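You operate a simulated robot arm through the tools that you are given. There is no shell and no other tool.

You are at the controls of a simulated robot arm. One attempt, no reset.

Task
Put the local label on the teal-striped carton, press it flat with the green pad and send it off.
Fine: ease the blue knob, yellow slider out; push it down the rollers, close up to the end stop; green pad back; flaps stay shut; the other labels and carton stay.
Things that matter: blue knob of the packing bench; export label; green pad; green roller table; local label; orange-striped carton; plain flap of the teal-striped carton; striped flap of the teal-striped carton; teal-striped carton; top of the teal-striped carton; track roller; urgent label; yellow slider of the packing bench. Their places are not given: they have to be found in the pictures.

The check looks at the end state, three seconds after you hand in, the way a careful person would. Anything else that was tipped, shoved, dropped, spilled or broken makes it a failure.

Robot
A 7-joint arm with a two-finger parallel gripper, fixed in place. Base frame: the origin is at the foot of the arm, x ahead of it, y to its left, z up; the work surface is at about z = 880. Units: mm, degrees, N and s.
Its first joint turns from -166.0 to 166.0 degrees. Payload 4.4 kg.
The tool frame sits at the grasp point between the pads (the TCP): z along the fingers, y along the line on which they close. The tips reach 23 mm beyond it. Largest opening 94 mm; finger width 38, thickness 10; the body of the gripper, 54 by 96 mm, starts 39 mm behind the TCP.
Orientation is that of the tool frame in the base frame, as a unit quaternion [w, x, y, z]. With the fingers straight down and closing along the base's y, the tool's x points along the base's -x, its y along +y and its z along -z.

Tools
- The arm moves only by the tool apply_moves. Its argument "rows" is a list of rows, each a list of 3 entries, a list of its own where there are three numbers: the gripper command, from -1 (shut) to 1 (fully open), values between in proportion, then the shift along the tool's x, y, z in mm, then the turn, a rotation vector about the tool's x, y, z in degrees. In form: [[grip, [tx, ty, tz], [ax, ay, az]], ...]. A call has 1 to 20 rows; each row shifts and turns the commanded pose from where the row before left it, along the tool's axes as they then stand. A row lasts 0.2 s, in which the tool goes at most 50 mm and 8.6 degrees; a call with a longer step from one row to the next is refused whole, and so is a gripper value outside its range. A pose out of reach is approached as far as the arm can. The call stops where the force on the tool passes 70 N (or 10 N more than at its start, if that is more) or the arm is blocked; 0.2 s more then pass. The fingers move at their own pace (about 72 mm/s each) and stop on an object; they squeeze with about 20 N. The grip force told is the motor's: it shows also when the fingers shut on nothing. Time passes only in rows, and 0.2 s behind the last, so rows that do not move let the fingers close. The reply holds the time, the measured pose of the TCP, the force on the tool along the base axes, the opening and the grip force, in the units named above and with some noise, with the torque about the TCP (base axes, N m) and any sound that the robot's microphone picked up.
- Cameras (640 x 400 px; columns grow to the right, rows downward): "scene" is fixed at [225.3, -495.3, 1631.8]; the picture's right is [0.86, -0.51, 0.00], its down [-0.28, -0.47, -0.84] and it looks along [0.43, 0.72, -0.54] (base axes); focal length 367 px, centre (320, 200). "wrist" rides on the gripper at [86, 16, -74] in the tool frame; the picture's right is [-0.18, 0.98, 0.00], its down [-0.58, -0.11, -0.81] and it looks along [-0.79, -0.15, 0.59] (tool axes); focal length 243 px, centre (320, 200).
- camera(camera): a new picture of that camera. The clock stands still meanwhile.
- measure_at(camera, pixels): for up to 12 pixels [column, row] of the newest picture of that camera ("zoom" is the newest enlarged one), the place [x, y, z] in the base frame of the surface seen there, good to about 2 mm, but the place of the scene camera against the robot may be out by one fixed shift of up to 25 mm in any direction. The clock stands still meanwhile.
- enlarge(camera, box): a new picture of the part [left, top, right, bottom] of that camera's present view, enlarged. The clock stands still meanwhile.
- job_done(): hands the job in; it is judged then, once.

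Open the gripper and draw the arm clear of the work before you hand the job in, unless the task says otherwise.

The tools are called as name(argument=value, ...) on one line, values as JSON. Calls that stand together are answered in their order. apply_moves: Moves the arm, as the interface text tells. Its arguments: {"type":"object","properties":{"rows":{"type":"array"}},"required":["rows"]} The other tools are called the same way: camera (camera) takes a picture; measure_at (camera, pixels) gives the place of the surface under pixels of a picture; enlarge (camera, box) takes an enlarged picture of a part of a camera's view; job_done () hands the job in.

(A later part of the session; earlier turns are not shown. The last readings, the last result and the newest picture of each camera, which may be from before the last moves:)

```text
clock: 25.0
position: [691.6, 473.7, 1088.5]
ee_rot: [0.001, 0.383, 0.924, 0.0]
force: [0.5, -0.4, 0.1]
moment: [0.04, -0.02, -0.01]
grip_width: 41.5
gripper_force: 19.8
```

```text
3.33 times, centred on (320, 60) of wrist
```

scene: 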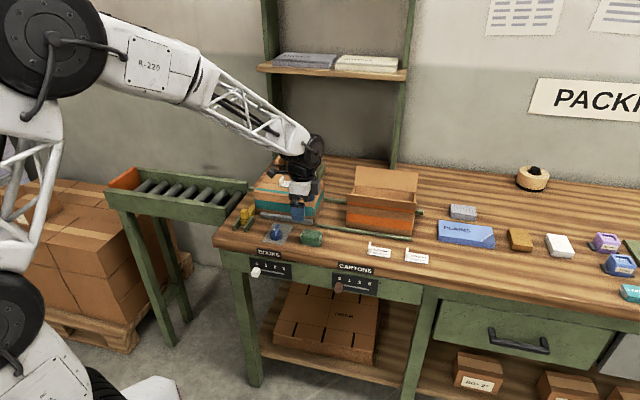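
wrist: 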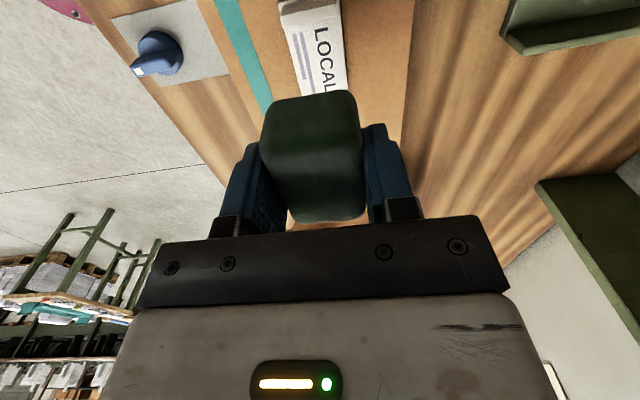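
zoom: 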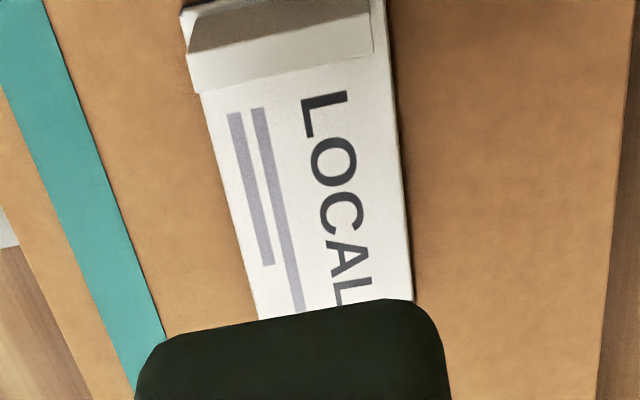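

Pad's left face is at bench-x 125, the fin's right face at ~117.5, so about 8 mm clearance. I shift 2 mm toward the fin and descend to just above the label.

apply_moves(rows=[[-1, [2, -0.5, 0], [0, 0, 0]], [-1, [0, 0, 30], [0, 0, 0]], [-1, [0, 0, 25], [0, 0, 0]], [-1, [0, 0, 15], [0, 0, 0]], [-1, [0, 0, 0], [0, 0, 0]]])

camera(camera="wrist")

enlarge(camera="scene", box=[250, 150, 330, 200])

```text
clock: 26.2
position: [689.2, 473.8, 1018.8]
ee_rot: [-0.001, 0.383, 0.924, 0.0]
force: [0.5, 0.5, -1.0]
moment: [0.0, -0.01, -0.04]
grip_width: 41.6
gripper_force: 19.9
```

```text
taken
```

wrist: 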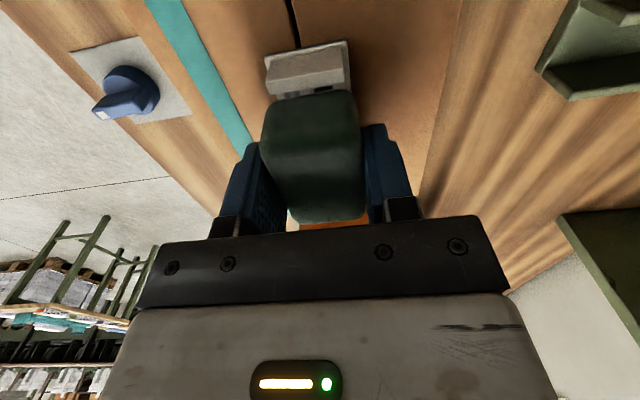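

```text
8.00 times, centred on (290, 175) of scene
```

zoom: 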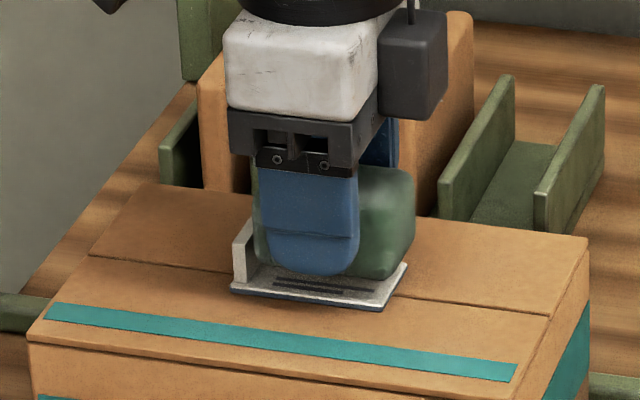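

The pad is just right of the fin and above the label. I descend in small steps to contact and see the force.

apply_moves(rows=[[-1, [0, 0, 5], [0, 0, 0]], [-1, [0, 0, 3], [0, 0, 0]], [-1, [0, 0, 1.5], [0, 0, 0]], [-1, [0, 0, 1], [0, 0, 0]], [-1, [0, 0, 0], [0, 0, 0]]])

```text
clock: 27.4
position: [689.8, 475.2, 1009.0]
ee_rot: [-0.001, 0.382, 0.924, 0.0]
force: [0.5, -0.4, -0.8]
moment: [0.01, 0.0, 0.04]
grip_width: 41.7
gripper_force: 20.0
```

No contact at 1009.0. I continue in 0.7 mm steps.

apply_moves(rows=[[-1, [0, 0, 0.8], [0, 0, 0]], [-1, [0, 0, 0.8], [0, 0, 0]], [-1, [0, 0, 0], [0, 0, 0]]])

```text
clock: 28.2
position: [690.0, 473.8, 1009.5]
ee_rot: [0.0, 0.382, 0.924, 0.0]
force: [-0.4, -0.2, 4.0]
moment: [0.03, 0.01, 0.01]
grip_width: 41.4
gripper_force: 20.5
```

Contact has begun (4 N). I press further in small steps.

apply_moves(rows=[[-1, [0, 0, 0.8], [0, 0, 0]], [-1, [0, 0, 0.8], [0, 0, 0]], [-1, [0, 0, 0], [0, 0, 0]]])

enlarge(camera="scene", box=[250, 150, 330, 200])

```text
clock: 29.0
position: [690.2, 475.8, 1008.6]
ee_rot: [0.0, 0.383, 0.924, 0.001]
force: [0.7, 0.6, 20.7]
moment: [0.05, 0.1, 0.0]
grip_width: 41.9
gripper_force: 19.8
```

```text
8.00 times, centred on (290, 175) of scene
```

zoom: 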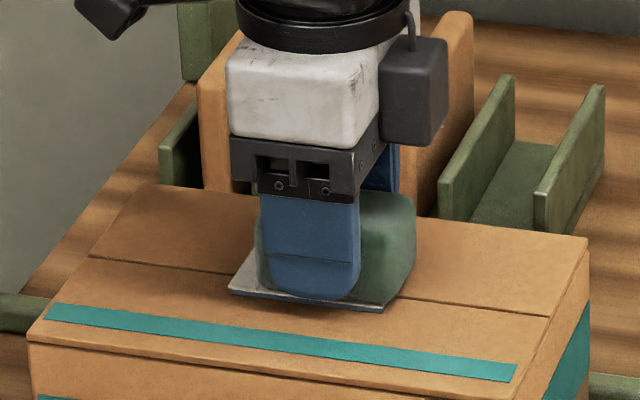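

20.7 N now, and the fin seems to have folded flat in the zoom. I press slightly more and hold for a second.

apply_moves(rows=[[-1, [0, 0, 0.5], [0, 0, 0]], [-1, [0, 0, 0], [0, 0, 0]], [-1, [0, 0, 0], [0, 0, 0]], [-1, [0, 0, 0], [0, 0, 0]], [-1, [0, 0, 0], [0, 0, 0]]])

camera(camera="wrist")

```text
clock: 30.2
position: [690.3, 474.5, 1005.6]
ee_rot: [0.001, 0.382, 0.924, 0.001]
force: [1.4, 0.9, 31.0]
moment: [0.07, 0.02, 0.03]
grip_width: 41.7
gripper_force: 20.3
```

```text
taken
```

wrist: 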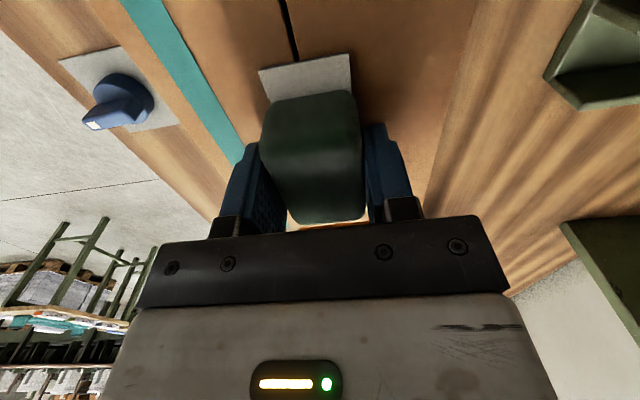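

31 N; the fin is gone, the label is a flat sheet under the pad at (305,75) — it has been pressed flat. I lift the pad straight up gently.

apply_moves(rows=[[-1, [0, 0, -2], [0, 0, 0]], [-1, [0, 0, -5], [0, 0, 0]], [-1, [0, 0, -15], [0, 0, 0]], [-1, [0, 0, -30], [0, 0, 0]], [-1, [0, 0, -32], [0, 0, 0]], [-1, [0, 0, 0], [0, 0, 0]]])

camera(camera="wrist")

enlarge(camera="scene", box=[240, 150, 336, 210])

```text
clock: 31.6
position: [689.2, 474.9, 1089.1]
ee_rot: [-0.001, 0.383, 0.924, 0.0]
force: [0.1, 0.2, -0.8]
moment: [-0.01, 0.0, -0.02]
grip_width: 41.5
gripper_force: 20.3
```

```text
taken
```

wrist: 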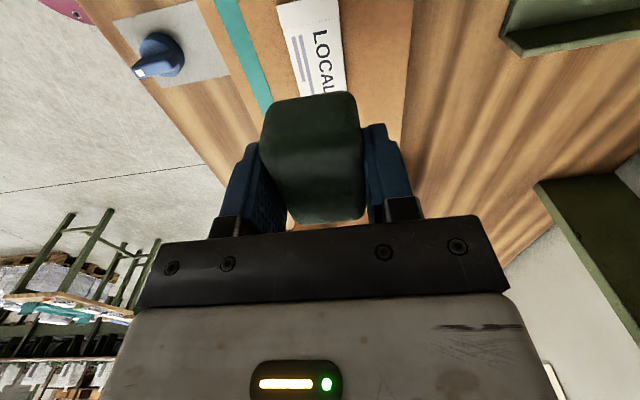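

```text
6.67 times, centred on (288, 180) of scene
```

zoom: 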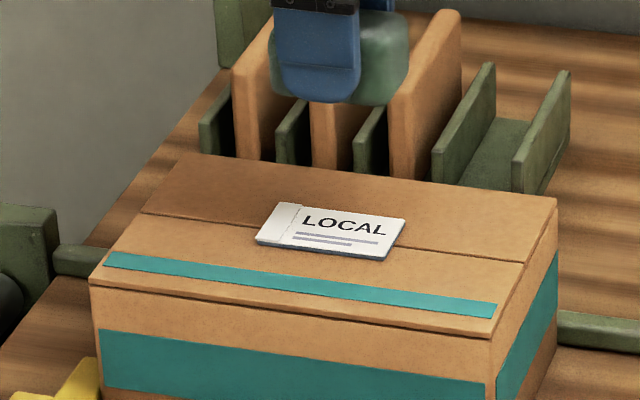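

The label is flat on the top, flaps shut. I carry the pad back over its place.

apply_moves(rows=[[-1, [-22.7, -32.6, 0], [0, 0, 0]], [-1, [-22.7, -32.6, 0], [0, 0, 0]], [-1, [-22.7, -32.6, 0], [0, 0, 0]], [-1, [-22.7, -32.6, 0], [0, 0, 0]], [-1, [-22.8, -32.5, 0], [0, 0, 0]], [-1, [0, 0, 40], [0, 0, 0]], [-1, [0, 0, 40], [0, 0, 0]], [-1, [0, 0, 40], [0, 0, 0]], [-1, [0, 0, 35], [0, 0, 0]], [-1, [0, 0, 15], [0, 0, 0]], [-1, [0, 0, 0], [0, 0, 0]]])

camera(camera="wrist")

enlarge(camera="scene", box=[250, 190, 370, 265])

```text
clock: 34.0
position: [654.4, 280.1, 919.8]
ee_rot: [0.0, 0.383, 0.924, 0.0]
force: [0.1, 0.4, 0.1]
moment: [-0.05, 0.02, 0.02]
grip_width: 41.6
gripper_force: 20.0
```

```text
taken
```

wrist: 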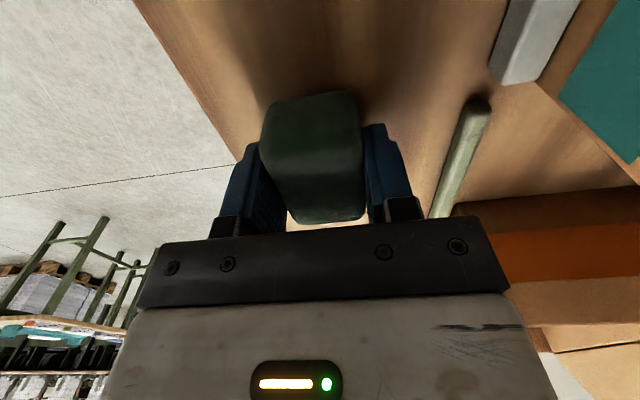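

```text
5.33 times, centred on (310, 228) of scene
```

zoom: 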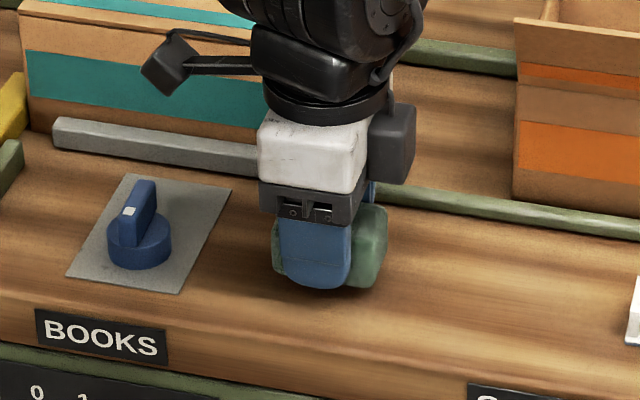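

The pad hangs ~9 mm above its old place. I lower slowly to contact.

apply_moves(rows=[[-1, [0, 0, 4], [0, 0, 0]], [-1, [0, 0, 3], [0, 0, 0]], [-1, [0, 0, 1], [0, 0, 0]], [-1, [0, 0, 0.7], [0, 0, 0]], [-1, [0, 0, 0], [0, 0, 0]]])

```text
clock: 35.2
position: [655.3, 279.4, 911.2]
ee_rot: [0.0, 0.383, 0.924, 0.0]
force: [-0.2, 0.4, -0.2]
moment: [0.02, 0.02, -0.03]
grip_width: 41.5
gripper_force: 19.9
```

Not yet in contact at 911.2; I lower in 0.5 mm steps.

apply_moves(rows=[[-1, [0, 0, 0.6], [0, 0, 0]], [-1, [0, 0, 0.6], [0, 0, 0]], [-1, [0, 0, 0], [0, 0, 0]]])

```text
clock: 36.0
position: [655.4, 278.4, 910.2]
ee_rot: [0.0, 0.382, 0.924, 0.0]
force: [-0.2, -0.1, -0.1]
moment: [0.0, 0.0, -0.03]
grip_width: 41.7
gripper_force: 20.0
```

Still free; the pad may have slipped up in the grip by a millimetre. I lower a bit further with small steps.

apply_moves(rows=[[-1, [0, 0, 0.6], [0, 0, 0]], [-1, [0, 0, 0.6], [0, 0, 0]], [-1, [0, 0, 0], [0, 0, 0]]])

```text
clock: 36.8
position: [655.7, 279.3, 908.7]
ee_rot: [-0.001, 0.383, 0.924, 0.001]
force: [-4.6, 1.0, 15.5]
moment: [-0.17, 0.03, -0.04]
grip_width: 41.6
gripper_force: 19.9
```

Contact on the bench (15 N). I ease off slightly, open the fingers slowly, then lift.

apply_moves(rows=[[-1, [0, 0, -0.5], [0, 0, 0]], [-0.1, [0, 0, 0], [0, 0, 0]], [0.1, [0, 0, 0], [0, 0, 0]], [0.3, [0, 0, 0], [0, 0, 0]], [0.5, [0, 0, 0], [0, 0, 0]], [0.5, [0, 0, -20], [0, 0, 0]], [0.5, [0, 0, -40], [0, 0, 0]], [0.5, [0, 0, -40], [0, 0, 0]], [0.5, [0, 0, 0], [0, 0, 0]]])

camera(camera="wrist")

enlarge(camera="scene", box=[225, 180, 385, 280])

measure_at(camera="wrist", pixels=[[303, 60], [330, 80], [320, 120]])

```text
clock: 38.8
position: [656.6, 278.0, 1007.9]
ee_rot: [0.0, 0.383, 0.924, 0.0]
force: [-0.2, 0.4, 0.6]
moment: [0.03, 0.03, 0.03]
grip_width: 70.4
gripper_force: 0.1
```

```text
taken
```

wrist: 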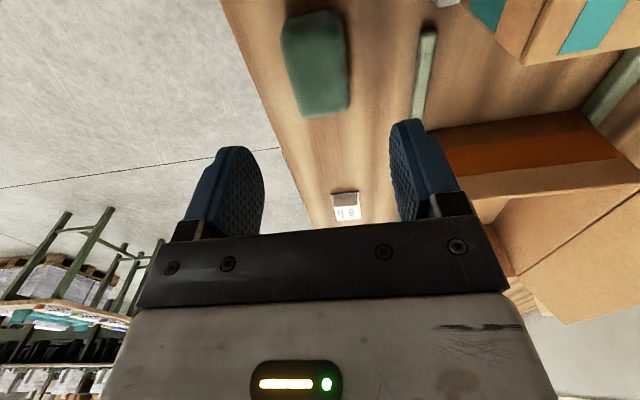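

```text
4.00 times, centred on (305, 230) of scene
```

zoom: 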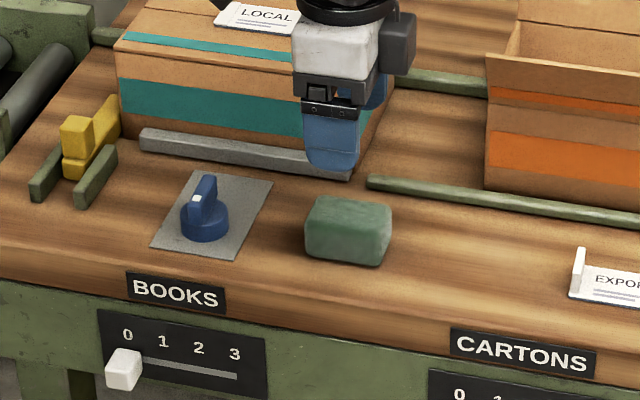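

```text
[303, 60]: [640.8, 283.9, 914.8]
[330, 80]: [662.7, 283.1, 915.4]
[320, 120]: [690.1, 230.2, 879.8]
```

The pad is back in its place. Now I go over to view the blue knob from above.

apply_moves(rows=[[1, [35.5, -1.5, 0], [0, 0, 0]], [1, [35.5, -1.5, 0], [0, 0, 0]], [1, [35.5, -1.5, 0], [0, 0, 0]], [1, [35.5, -1.5, 0], [0, 0, 0]], [1, [0, 0, 0], [0, 0, 0]]])

camera(camera="wrist")

enlarge(camera="wrist", box=[240, 10, 400, 110])

```text
clock: 40.0
position: [549.9, 375.5, 1008.5]
ee_rot: [0.0, 0.383, 0.924, 0.0]
force: [0.0, -0.4, -0.4]
moment: [0.01, -0.02, 0.01]
grip_width: 94.1
gripper_force: 0.0
```

```text
taken
```

wrist: 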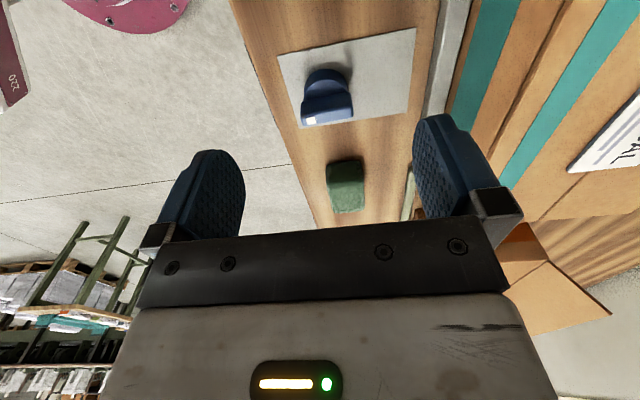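

```text
4.00 times, centred on (320, 60) of wrist
```

zoom: 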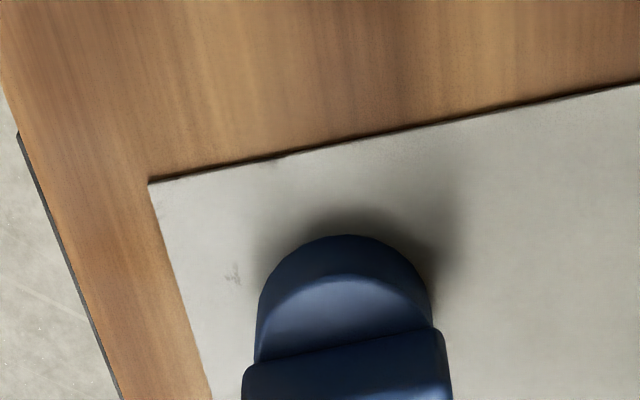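

I measure the knob's base and blade here.

measure_at(camera="wrist", pixels=[[311, 121], [306, 110], [350, 105], [325, 116], [345, 112], [308, 90], [325, 75], [345, 80], [325, 95], [306, 122], [352, 116], [315, 80]])

enlarge(camera="wrist", box=[270, 50, 390, 140])

```text
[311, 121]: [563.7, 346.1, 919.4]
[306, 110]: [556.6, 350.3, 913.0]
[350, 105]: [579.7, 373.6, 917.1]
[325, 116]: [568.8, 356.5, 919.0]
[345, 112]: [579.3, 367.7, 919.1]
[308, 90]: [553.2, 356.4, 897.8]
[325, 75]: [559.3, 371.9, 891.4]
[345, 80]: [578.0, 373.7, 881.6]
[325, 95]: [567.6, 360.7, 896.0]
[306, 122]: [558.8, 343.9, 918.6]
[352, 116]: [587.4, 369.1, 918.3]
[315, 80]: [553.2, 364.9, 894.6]
```

```text
4.44 times, centred on (330, 95) of wrist
```

zoom: 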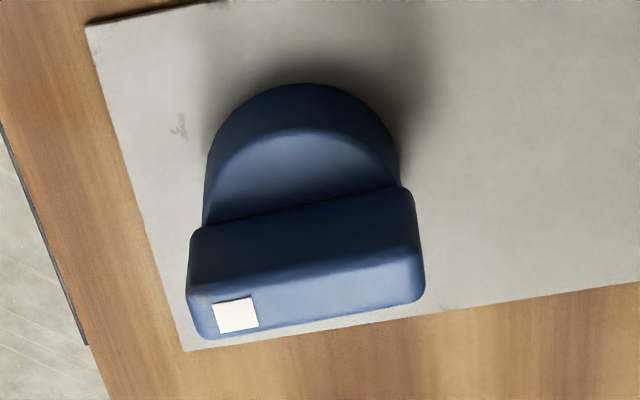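

The blade runs along the depth direction, centred at ≈(571.3, 357.8), ~12 mm thick, 42 long, top z 919, disk top ~897, white mark at the front end. I rotate back to close along the bench direction, then centre over the knob.

apply_moves(rows=[[0.1, [0, 0, 0], [0, 0, -7.5]], [0.1, [0, 0, 0], [0, 0, -7.5]], [0.1, [0, 0, 0], [0, 0, -7.5]], [0.1, [0, 0, 0], [0, 0, -7.5]], [0.1, [0, 0, 0], [0, 0, -7.5]], [0.1, [0, 0, 0], [0, 0, -7.5]], [0.1, [0, 0, 0], [0, 0, -7.5]], [0.1, [0, 0, 0], [0, 0, -7.5]], [0.1, [0, 0, 0], [0, 0, -7.5]], [0.1, [0, 0, 0], [0, 0, -7.5]], [0.1, [0, 0, 0], [0, 0, -7.5]], [0.1, [0, 0, 0], [0, 0, -7.5]], [0.1, [-2.6, -27.6, 0], [0, 0, 0]], [0.1, [0, 0, 40], [0, 0, 0]], [0.1, [0, 0, 0], [0, 0, 0]]])

camera(camera="wrist")

enlarge(camera="scene", box=[225, 190, 345, 265])

```text
clock: 43.2
position: [572.8, 356.9, 968.7]
ee_rot: [0.0, -0.383, 0.924, 0.0]
force: [0.3, 0.3, 0.6]
moment: [0.01, -0.01, 0.0]
grip_width: 51.7
gripper_force: 0.0
```

```text
taken
```

wrist: 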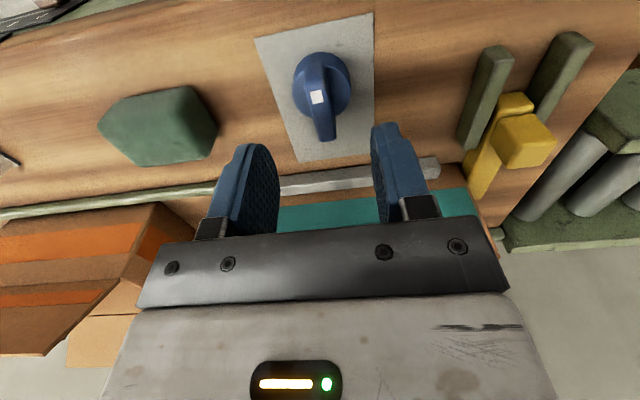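

```text
5.33 times, centred on (285, 228) of scene
```

zoom: 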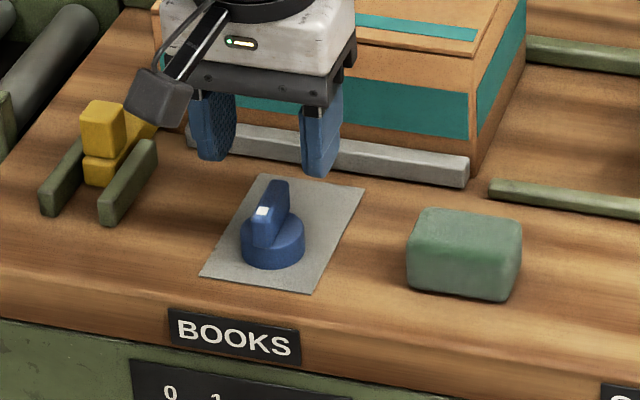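

The blade (col ~322) is centred between the fingers. I descend to z≈924 and close on the blade.

apply_moves(rows=[[0.1, [0, 0, 25], [0, 0, 0]], [0.1, [0, 0, 19], [0, 0, 0]], [0.1, [0, 0, 0], [0, 0, 0]], [-0.3, [0, 0, 0], [0, 0, 0]], [-0.6, [0, 0, 0], [0, 0, 0]], [-1, [0, 0, 0], [0, 0, 0]], [-1, [0, 0, 0], [0, 0, 0]]])

camera(camera="wrist")

```text
clock: 44.8
position: [571.4, 359.3, 925.4]
ee_rot: [0.0, -0.383, 0.924, 0.0]
force: [-40.0, 47.6, 2.5]
moment: [0.98, -0.11, -0.15]
grip_width: 12.0
gripper_force: 45.0
```

```text
taken
```

wrist: 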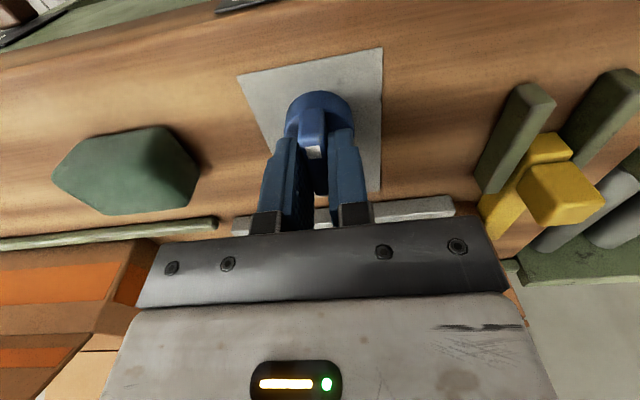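

Gripped the blade (12 mm) but with a side load of ~62 N along −u, as the grip is off-centre. I shift the tool about 2 mm that way to relieve it.

apply_moves(rows=[[-1, [0, 1, 0], [0, 0, 0]], [-1, [0, 1, 0], [0, 0, 0]], [-1, [0, 0, 0], [0, 0, 0]]])

```text
clock: 45.6
position: [570.8, 358.2, 924.9]
ee_rot: [0.0, -0.383, 0.924, 0.0]
force: [-3.2, 26.7, -6.0]
moment: [-0.52, 0.84, -0.04]
grip_width: 11.7
gripper_force: 44.4
```

Side load is down to ~27 N. I trim a little more in both directions.

apply_moves(rows=[[-1, [-0.6, 0.7, 0], [0, 0, 0]], [-1, [0, 0, 0], [0, 0, 0]], [-1, [0, 0, 0], [0, 0, 0]]])

enlarge(camera="scene", box=[225, 190, 345, 265])

```text
clock: 46.4
position: [571.2, 358.8, 925.8]
ee_rot: [-0.001, -0.383, 0.924, 0.001]
force: [17.2, -20.1, -5.5]
moment: [0.8, -1.15, 0.12]
grip_width: 11.9
gripper_force: 44.7
```

```text
5.33 times, centred on (285, 228) of scene
```

zoom: 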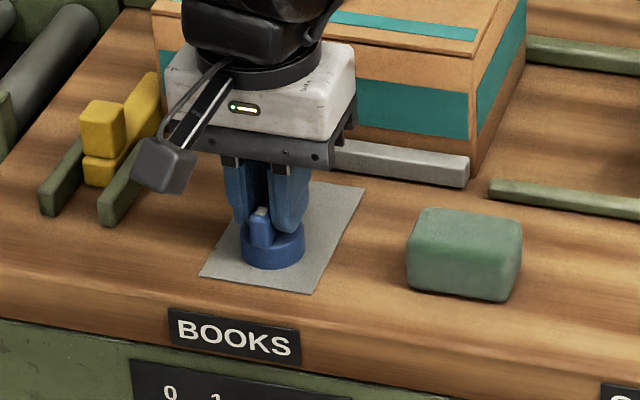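

Overshot slightly; I trim back 0.35 mm and try a small counter-clockwise turn (seen from above) of 4° to feel which way the knob moves.

apply_moves(rows=[[-1, [0.2, -0.35, 0], [0, 0, 0]], [-1, [0, 0, 0], [0, 0, -2]], [-1, [0, 0, 0], [0, 0, -2]], [-1, [0, 0, 0], [0, 0, 0]]])

```text
clock: 47.4
position: [570.8, 360.3, 924.4]
ee_rot: [0.0, -0.414, 0.91, 0.0]
force: [27.7, -30.1, 0.5]
moment: [-1.45, 0.72, 0.09]
grip_width: 11.9
gripper_force: 44.7
```

The tool turned 4° with little torque (0.09 N m). I relieve the side load and turn on counter-clockwise by 12°, then look at the knob and clamp bar.

apply_moves(rows=[[-1, [0, -0.6, 0], [0, 0, 0]], [-1, [0, 0, 0], [0, 0, -4]], [-1, [0, 0, 0], [0, 0, -4]], [-1, [0, 0, 0], [0, 0, -4]], [-1, [0, 0, 0], [0, 0, 0]]])

enlarge(camera="scene", box=[225, 190, 345, 265])

camera(camera="wrist")

```text
clock: 48.6
position: [571.0, 358.1, 925.1]
ee_rot: [0.0, -0.508, 0.861, -0.001]
force: [-8.8, -4.4, 4.0]
moment: [1.29, -0.72, -0.06]
grip_width: 11.7
gripper_force: 45.1
```

```text
5.33 times, centred on (285, 228) of scene
```

zoom: 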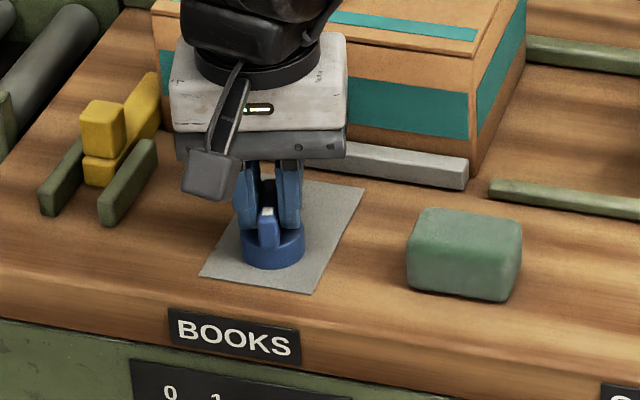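

```text
taken
```

wrist: 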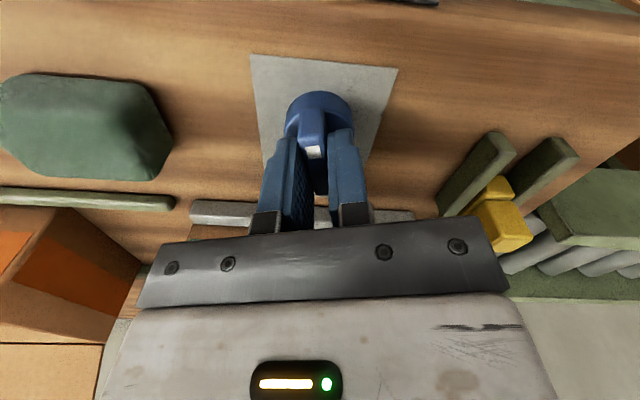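

The knob follows the gripper (blade aligned in wrist view) with low torque. I keep turning counter-clockwise another ~30° and check the clamp bar.

apply_moves(rows=[[-1, [0, 0, 0], [0, 0, -5]], [-1, [0, 0, 0], [0, 0, -5]], [-1, [0, 0, 0], [0, 0, -5]], [-1, [0, 0, 0], [0, 0, -5]], [-1, [0, 0, 0], [0, 0, -5]], [-1, [0, 0, 0], [0, 0, -5]], [-1, [0, 0, 0], [0, 0, 0]]])

enlarge(camera="scene", box=[225, 190, 345, 265])

measure_at(camera="zoom", pixels=[[455, 162], [400, 152], [360, 146], [450, 150], [440, 140], [195, 130]])

```text
clock: 50.0
position: [569.1, 359.3, 924.4]
ee_rot: [-0.001, -0.699, 0.715, 0.0]
force: [-17.8, 3.2, 7.7]
moment: [-0.06, -0.15, -0.08]
grip_width: 12.0
gripper_force: 45.9
stopped in row 6: the force on the tool passed its limit at 73 N (the readings are from after the stop); the commanded pose is now the measured one
```

```text
5.33 times, centred on (285, 228) of scene
```

zoom: 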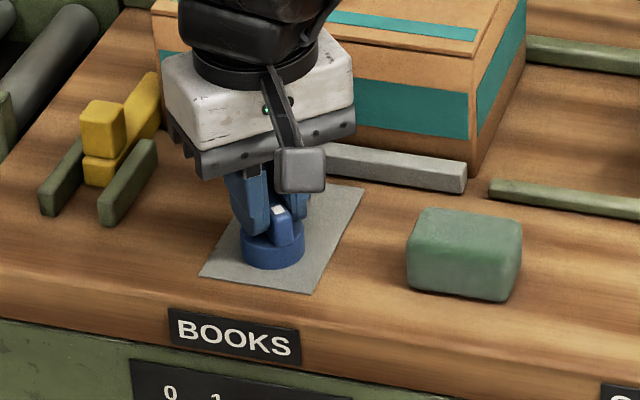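

```text
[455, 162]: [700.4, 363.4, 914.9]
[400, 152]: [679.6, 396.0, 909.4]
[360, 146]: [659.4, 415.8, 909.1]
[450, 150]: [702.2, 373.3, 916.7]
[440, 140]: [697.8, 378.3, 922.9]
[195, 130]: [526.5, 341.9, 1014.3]
```

Stopped by side load at 73 N (grip is slightly off the knob's axis); the knob is now turned ~44°. I trim the load and continue in smaller pieces.

apply_moves(rows=[[-1, [0.3, 0.3, 0], [0, 0, 0]], [-1, [0, 0, 0], [0, 0, 0]]])

enlarge(camera="scene", box=[245, 200, 325, 250])

```text
clock: 50.6
position: [569.3, 359.6, 926.1]
ee_rot: [0.0, -0.7, 0.714, 0.001]
force: [-23.1, 8.0, 13.1]
moment: [-1.4, 0.06, -0.02]
grip_width: 11.8
gripper_force: 45.6
```

```text
8.00 times, centred on (285, 225) of scene
```

zoom: 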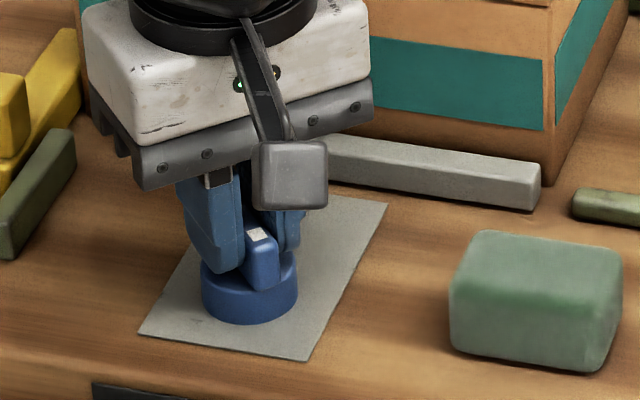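

The knob has turned 45°; the bar seems to have backed off slightly. I measure the bar's top/back edge and carton's face in this view to check the gap.

measure_at(camera="zoom", pixels=[[430, 157], [430, 150], [430, 163], [430, 170], [430, 185], [430, 120], [535, 165], [537, 200], [540, 175], [545, 150], [400, 146], [470, 158]])

```text
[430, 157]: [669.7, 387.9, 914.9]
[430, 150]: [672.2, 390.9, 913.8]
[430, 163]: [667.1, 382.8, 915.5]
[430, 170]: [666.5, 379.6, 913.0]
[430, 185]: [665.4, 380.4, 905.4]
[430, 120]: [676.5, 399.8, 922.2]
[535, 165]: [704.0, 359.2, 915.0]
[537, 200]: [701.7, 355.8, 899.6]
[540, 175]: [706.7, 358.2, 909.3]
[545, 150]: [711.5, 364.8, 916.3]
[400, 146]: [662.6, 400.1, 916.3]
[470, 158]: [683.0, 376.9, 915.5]
```

In the scene frame the bar's back edge is now ~9 mm from the carton face, so counter-clockwise eases the clamp. I trim the load and continue turning.

apply_moves(rows=[[-1, [0, 0.4, -0.3], [0, 0, 0]], [-1, [0, 0, 0], [0, 0, -4]], [-1, [0, 0, 0], [0, 0, -4]], [-1, [0, 0, 0], [0, 0, -4]], [-1, [0, 0, 0], [0, 0, 0]]])

```text
clock: 51.8
position: [568.9, 360.3, 924.9]
ee_rot: [0.001, 0.771, -0.637, 0.0]
force: [-22.7, 27.6, 5.4]
moment: [-0.14, -0.11, -0.05]
grip_width: 11.9
gripper_force: 44.4
```

Turned 56° with little torque. I trim the side load in the direction of the force and go on.

apply_moves(rows=[[-1, [-0.5, 0.3, 0], [0, 0, 0]], [-1, [0, 0, 0], [0, 0, -4]], [-1, [0, 0, 0], [0, 0, -4]], [-1, [0, 0, 0], [0, 0, -4]], [-1, [0, 0, 0], [0, 0, 0]]])

enlarge(camera="scene", box=[245, 200, 325, 250])

```text
clock: 53.0
position: [568.8, 359.6, 925.5]
ee_rot: [0.001, 0.833, -0.553, 0.0]
force: [-35.2, 7.4, 14.9]
moment: [-0.58, -0.23, -0.06]
grip_width: 12.0
gripper_force: 45.2
```

```text
8.00 times, centred on (285, 225) of scene
```

zoom: 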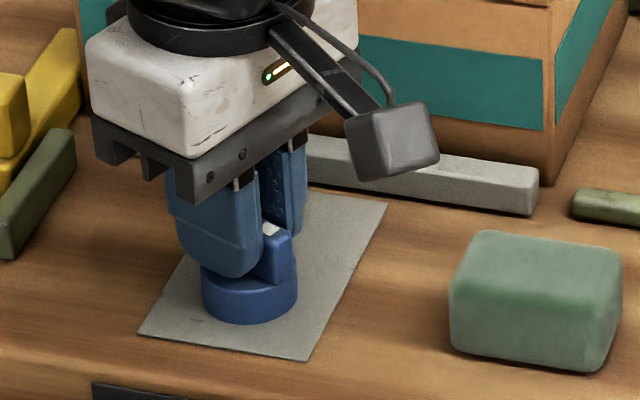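

68° now and the bar keeps receding. I trim again and continue toward 90°.

apply_moves(rows=[[-1, [-0.4, 0.5, -0.2], [0, 0, 0]], [-1, [0, 0, 0], [0, 0, -4]], [-1, [0, 0, 0], [0, 0, -4]], [-1, [0, 0, 0], [0, 0, -4]], [-1, [0, 0, 0], [0, 0, 0]]])

```text
clock: 54.2
position: [568.3, 359.2, 923.9]
ee_rot: [0.0, 0.886, -0.463, -0.001]
force: [-28.5, -30.7, 10.7]
moment: [-1.15, -0.72, -0.1]
grip_width: 11.6
gripper_force: 45.3
```

80° turned, torque still small. I trim and turn the last ~10°.

apply_moves(rows=[[-1, [0.1, 0.6, -0.2], [0, 0, 0]], [-1, [0, 0, 0], [0, 0, -3]], [-1, [0, 0, 0], [0, 0, -3]], [-1, [0, 0, 0], [0, 0, -3]], [-1, [0, 0, 0], [0, 0, 0]]])

enlarge(camera="scene", box=[245, 200, 325, 250])

camera(camera="wrist")

```text
clock: 55.4
position: [567.6, 359.1, 925.7]
ee_rot: [0.001, 0.92, -0.392, -0.001]
force: [-19.8, -35.0, -3.8]
moment: [-0.64, -0.59, -0.1]
grip_width: 11.8
gripper_force: 44.8
```

```text
8.00 times, centred on (285, 225) of scene
```

zoom: 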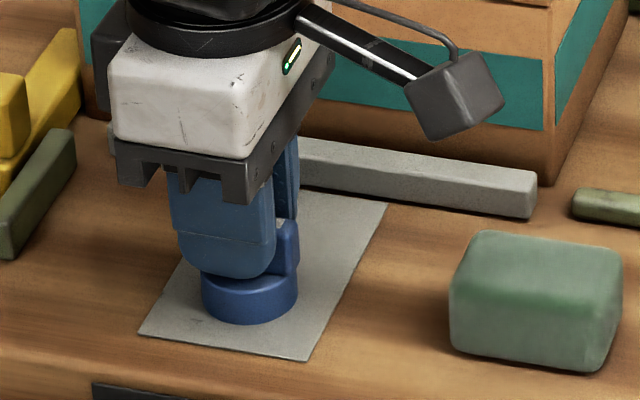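

```text
taken
```

wrist: 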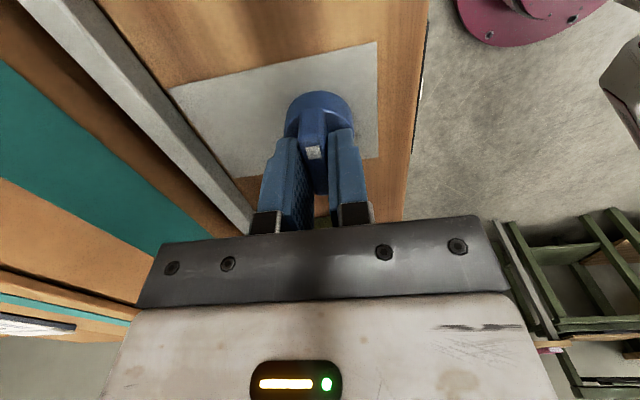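

The bar has clearly come away from the carton (gap seen at wrist (190,110)). I test whether the knob goes further with a small extra turn.

apply_moves(rows=[[-1, [0.2, 0.6, 0], [0, 0, 0]], [-1, [0, 0, 0], [0, 0, -3]], [-1, [0, 0, 0], [0, 0, -3]], [-1, [0, 0, 0], [0, 0, 0]]])

camera(camera="wrist")

measure_at(camera="wrist", pixels=[[110, 60], [150, 110], [170, 110], [195, 150], [80, 150], [100, 100], [120, 140], [130, 60]])

```text
clock: 56.4
position: [568.0, 360.4, 926.5]
ee_rot: [0.001, 0.939, -0.343, -0.002]
force: [-26.6, -13.5, -12.9]
moment: [0.66, 0.69, -1.84]
grip_width: 14.0
gripper_force: 44.5
```

```text
taken
```

wrist: 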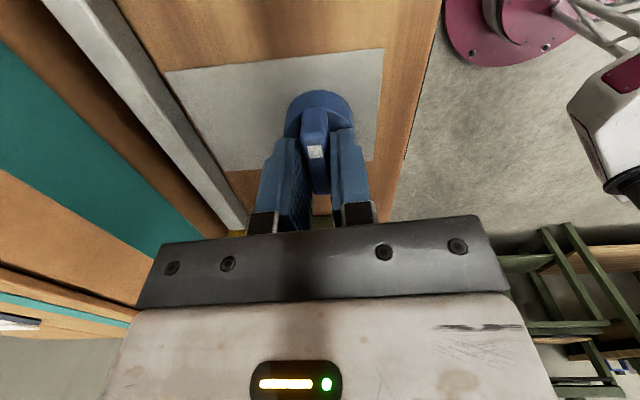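

```text
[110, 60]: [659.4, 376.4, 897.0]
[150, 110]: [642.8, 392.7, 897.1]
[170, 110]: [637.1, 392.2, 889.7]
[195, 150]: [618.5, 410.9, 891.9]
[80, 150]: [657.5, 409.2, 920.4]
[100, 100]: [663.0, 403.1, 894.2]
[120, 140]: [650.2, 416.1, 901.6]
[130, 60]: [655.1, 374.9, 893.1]
```

The torque rose to 1.84 N m, so the knob is at its end stop at ~90°. I turn back those 6°, open and lift off.

apply_moves(rows=[[-1, [0, 0, 0], [0, 0, 2.5]], [-1, [0, 0, 0], [0, 0, 2.5]], [-0.7, [0, 0, 0], [0, 0, 0]], [-0.4, [0, 0, 0], [0, 0, 0]], [-0.2, [0, 0, 0], [0, 0, 0]], [0, [0, 0, 0], [0, 0, 0]], [0, [0, 0, -20], [0, 0, 0]], [0, [0, 0, -40], [0, 0, 0]], [0, [0, 0, -40], [0, 0, 0]], [0, [0, 0, 0], [0, 0, 0]]])

enlarge(camera="scene", box=[225, 180, 345, 255])

camera(camera="wrist")

```text
clock: 58.6
position: [568.2, 359.2, 1026.5]
ee_rot: [0.0, 0.923, -0.384, 0.0]
force: [0.2, -0.3, 0.5]
moment: [-0.01, 0.01, -0.02]
grip_width: 47.0
gripper_force: 0.0
```

```text
5.33 times, centred on (285, 218) of scene
```

zoom: 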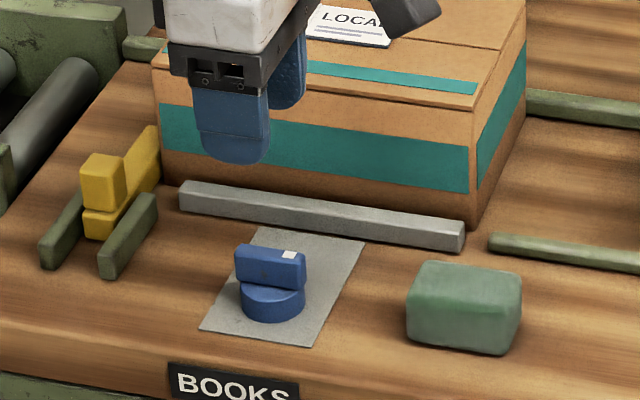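

```text
taken
```

wrist: 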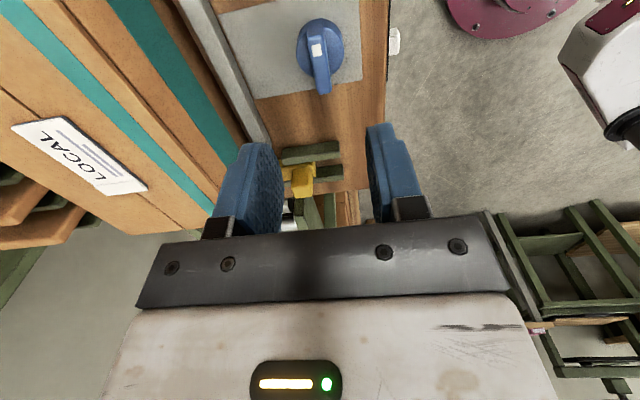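

The knob is eased and the bar is clear of the carton. Next the yellow slider: rotate back by 90° and move above it for a close look.

apply_moves(rows=[[0, [0, 0, 0], [0, 0, 7.5]], [0, [0, 0, 0], [0, 0, 7.5]], [0, [0, 0, 0], [0, 0, 7.5]], [0, [0, 0, 0], [0, 0, 7.5]], [0, [0, 0, 0], [0, 0, 7.5]], [0, [0, 0, 0], [0, 0, 7.5]], [0, [0, 0, 0], [0, 0, 7.5]], [0, [0, 0, 0], [0, 0, 7.5]], [0, [0, 0, 0], [0, 0, 7.5]], [0, [0, 0, 0], [0, 0, 7.5]], [0, [0, 0, 0], [0, 0, 7.5]], [0, [0, 0, 0], [0, 0, 7.5]], [0, [-3.4, 39.6, 0], [0, 0, 0]], [0, [-3.4, 39.6, 0], [0, 0, 0]], [0, [-3.4, 39.6, 0], [0, 0, 0]], [0, [0, 0, 0], [0, 0, 0]]])

camera(camera="wrist")

enlarge(camera="wrist", box=[230, 10, 470, 160])

```text
clock: 62.0
position: [491.4, 450.9, 1025.2]
ee_rot: [-0.001, -0.381, 0.925, 0.001]
force: [-0.3, 0.2, 0.7]
moment: [0.03, 0.0, 0.01]
grip_width: 46.7
gripper_force: 0.1
```

```text
taken
```

wrist: 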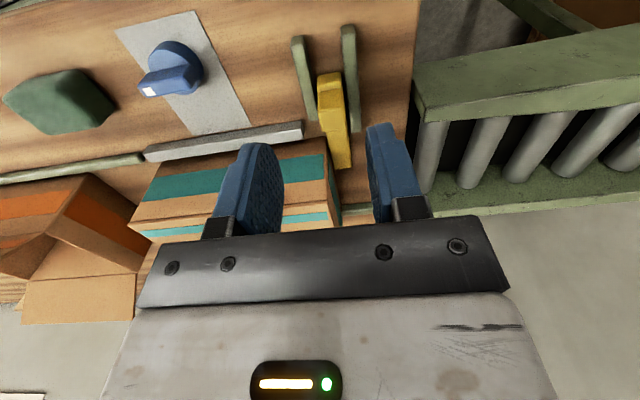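

```text
2.67 times, centred on (350, 85) of wrist
```

zoom: 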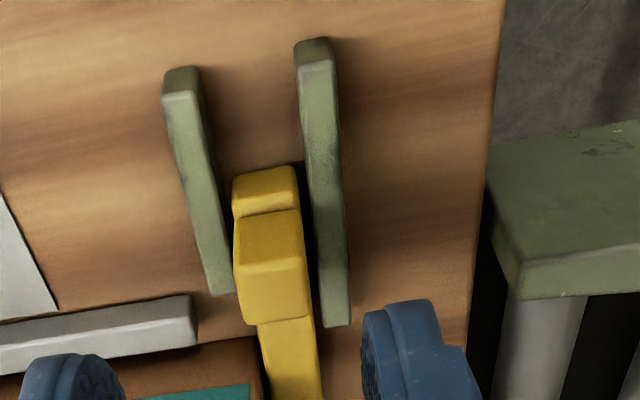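

I measure the slider handle, its bar, the guides and roller rails here.

measure_at(camera="zoom", pixels=[[236, 180], [293, 170], [240, 220], [297, 215], [245, 265], [305, 260], [270, 235], [265, 330], [310, 325], [248, 320], [306, 312], [275, 290]])

measure_at(camera="wrist", pixels=[[332, 165], [350, 165], [333, 140], [296, 45], [348, 35], [310, 115], [352, 128], [425, 80], [425, 115], [620, 70], [450, 205], [640, 200]])

```text
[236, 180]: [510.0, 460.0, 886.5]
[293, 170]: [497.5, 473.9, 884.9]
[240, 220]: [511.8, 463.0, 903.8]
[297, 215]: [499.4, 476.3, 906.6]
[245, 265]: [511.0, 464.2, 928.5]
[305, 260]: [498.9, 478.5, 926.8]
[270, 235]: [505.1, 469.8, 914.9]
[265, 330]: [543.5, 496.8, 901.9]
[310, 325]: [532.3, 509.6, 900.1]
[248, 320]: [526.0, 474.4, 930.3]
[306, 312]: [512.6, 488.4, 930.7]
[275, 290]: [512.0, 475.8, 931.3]
```

```text
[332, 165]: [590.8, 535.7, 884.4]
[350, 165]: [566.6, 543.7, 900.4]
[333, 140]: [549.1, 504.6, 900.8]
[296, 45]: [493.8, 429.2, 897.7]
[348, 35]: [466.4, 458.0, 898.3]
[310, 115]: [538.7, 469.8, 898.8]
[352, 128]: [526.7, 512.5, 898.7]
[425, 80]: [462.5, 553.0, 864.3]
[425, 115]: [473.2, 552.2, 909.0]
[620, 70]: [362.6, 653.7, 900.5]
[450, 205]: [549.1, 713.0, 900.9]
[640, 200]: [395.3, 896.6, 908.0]
```

Handle: bench x 15–36, depth 690–708, z 905–931; centre ≈(512.5, 476). I move above it with a 42 mm opening and descend.

apply_moves(rows=[[-0.1, [-32.7, 2.8, 0], [0, 0, 0]], [-0.1, [0, 0, 35], [0, 0, 0]], [-0.1, [0, 0, 25], [0, 0, 0]], [-0.1, [0, 0, 0], [0, 0, 0]]])

camera(camera="wrist")

enlarge(camera="scene", box=[205, 170, 325, 245])

```text
clock: 63.0
position: [512.0, 475.5, 965.6]
ee_rot: [-0.001, -0.381, 0.924, 0.0]
force: [-0.7, -1.0, -0.4]
moment: [-0.02, -0.02, -0.02]
grip_width: 42.3
gripper_force: 0.1
```

```text
taken
```

wrist: 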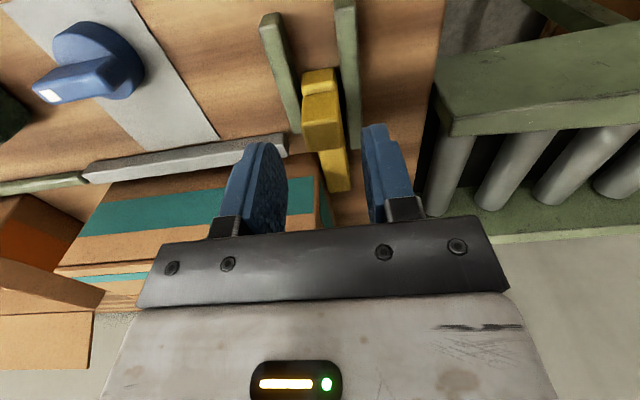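

```text
5.33 times, centred on (265, 208) of scene
```

zoom: 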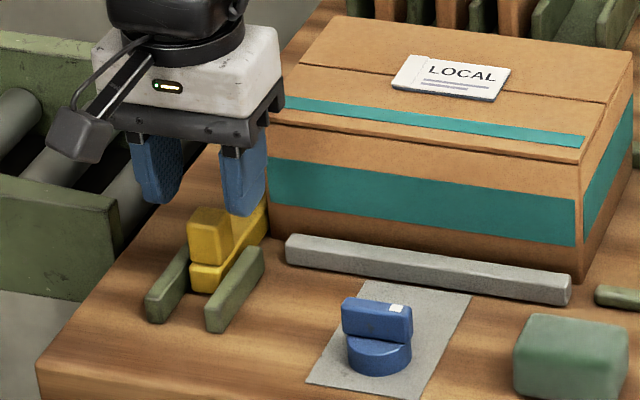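

The handle (col ~322) is centred between the fingers. I descend to z≈927 and close.

apply_moves(rows=[[-0.1, [0, 0, 20], [0, 0, 0]], [-0.1, [0, 0, 18], [0, 0, 0]], [-0.1, [0, 0, 0], [0, 0, 0]], [-0.4, [0, 0, 0], [0, 0, 0]], [-0.6, [0, 0, 0], [0, 0, 0]]])

camera(camera="wrist")

```text
clock: 64.2
position: [511.2, 476.9, 928.3]
ee_rot: [-0.001, -0.382, 0.924, 0.0]
force: [-10.3, 10.6, -1.6]
moment: [-0.2, -0.34, 0.56]
grip_width: 22.2
gripper_force: 44.7
```

```text
taken
```

wrist: 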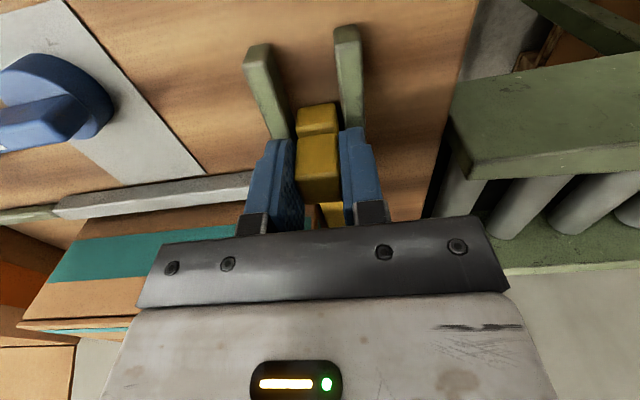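

The handle is gripped (22 mm, small side load). I pull it out toward the bench front (tool +x) in small steps.

apply_moves(rows=[[-0.7, [4, 0.2, 0], [0, 0, 0]], [-0.7, [6, 0, 0], [0, 0, 0]], [-0.7, [6, 0, 0], [0, 0, 0]], [-0.7, [0, 0, 0], [0, 0, 0]]])

enlarge(camera="scene", box=[205, 170, 325, 245])

```text
clock: 65.2
position: [499.9, 463.8, 927.8]
ee_rot: [-0.001, -0.381, 0.925, -0.001]
force: [-8.7, 12.6, 7.7]
moment: [-0.35, -0.2, 0.71]
grip_width: 22.1
gripper_force: 44.9
```

```text
5.33 times, centred on (265, 208) of scene
```

zoom: 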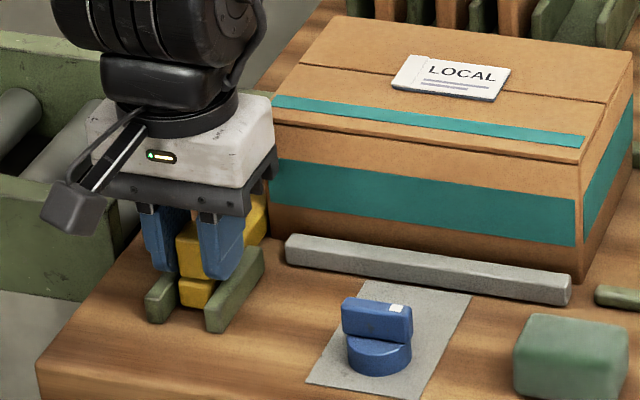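

The slider moves with the hand (about 17 mm so far, low force). I pull further.

apply_moves(rows=[[-0.7, [6, 0.2, -0.2], [0, 0, 0]], [-0.7, [6, 0, 0], [0, 0, 0]], [-0.7, [6, 0, 0], [0, 0, 0]], [-0.7, [6, 0, 0], [0, 0, 0]], [-0.7, [0, 0, 0], [0, 0, 0]]])

enlarge(camera="scene", box=[205, 170, 325, 245])

camera(camera="wrist")

```text
clock: 66.4
position: [484.5, 447.6, 927.7]
ee_rot: [-0.001, -0.381, 0.924, -0.001]
force: [-13.3, 16.6, -0.4]
moment: [0.35, -0.76, 0.7]
grip_width: 21.6
gripper_force: 44.7
```

```text
5.33 times, centred on (265, 208) of scene
```

zoom: 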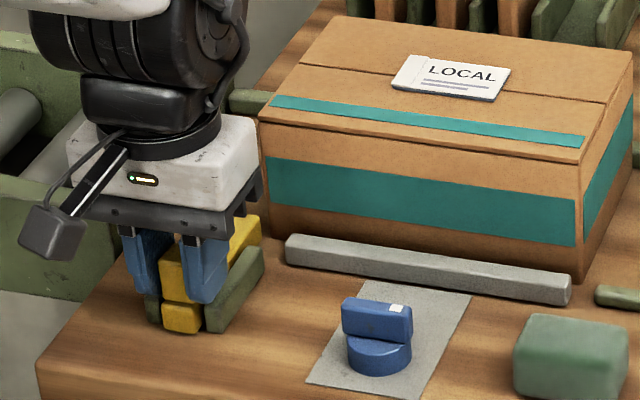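

```text
taken
```

wrist: 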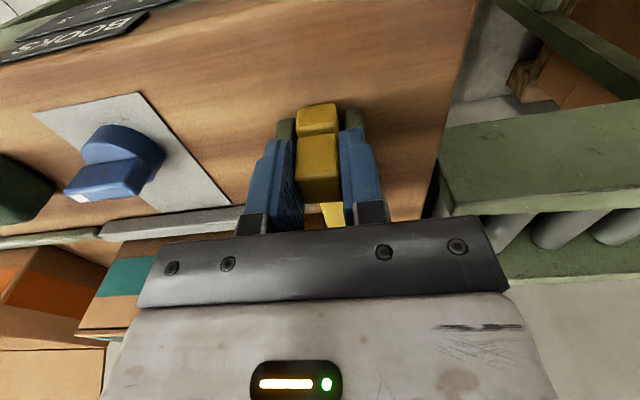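

~40 mm out so far; the slider's tail is about level with the carton front. I pull further, looking for the end of its travel.

apply_moves(rows=[[-0.7, [5, 0.3, 0], [0, 0, 0]], [-0.7, [5, 0, 0], [0, 0, 0]], [-0.7, [0, 0, 0], [0, 0, 0]]])

```text
clock: 67.2
position: [476.3, 441.2, 927.7]
ee_rot: [-0.001, -0.38, 0.925, 0.0]
force: [-8.8, 8.3, 6.8]
moment: [-0.89, 0.29, 0.66]
grip_width: 22.0
gripper_force: 45.0
```

Still moving freely (b ≈ 649, ~50 mm out). I pull on.

apply_moves(rows=[[-0.7, [4, 0, 0], [0, 0, 0]], [-0.7, [4, 0, 0], [0, 0, 0]], [-0.7, [4, 0, 0], [0, 0, 0]], [-0.7, [0, 0, 0], [0, 0, 0]]])

enlarge(camera="scene", box=[205, 170, 325, 245])

```text
clock: 68.2
position: [469.0, 432.9, 927.7]
ee_rot: [0.0, -0.381, 0.924, -0.001]
force: [31.3, 30.4, -5.6]
moment: [0.13, -0.52, 0.79]
grip_width: 21.8
gripper_force: 44.9
```

```text
5.33 times, centred on (265, 208) of scene
```

zoom: 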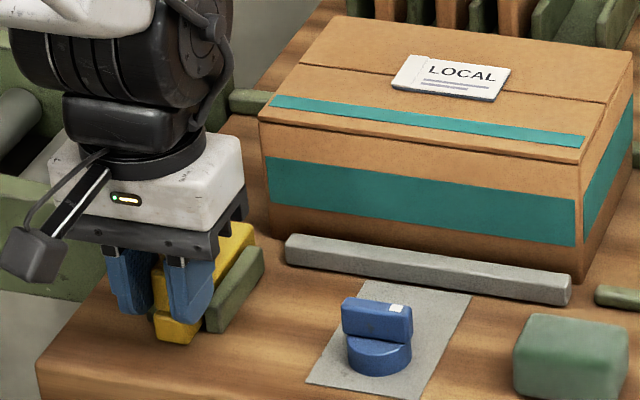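

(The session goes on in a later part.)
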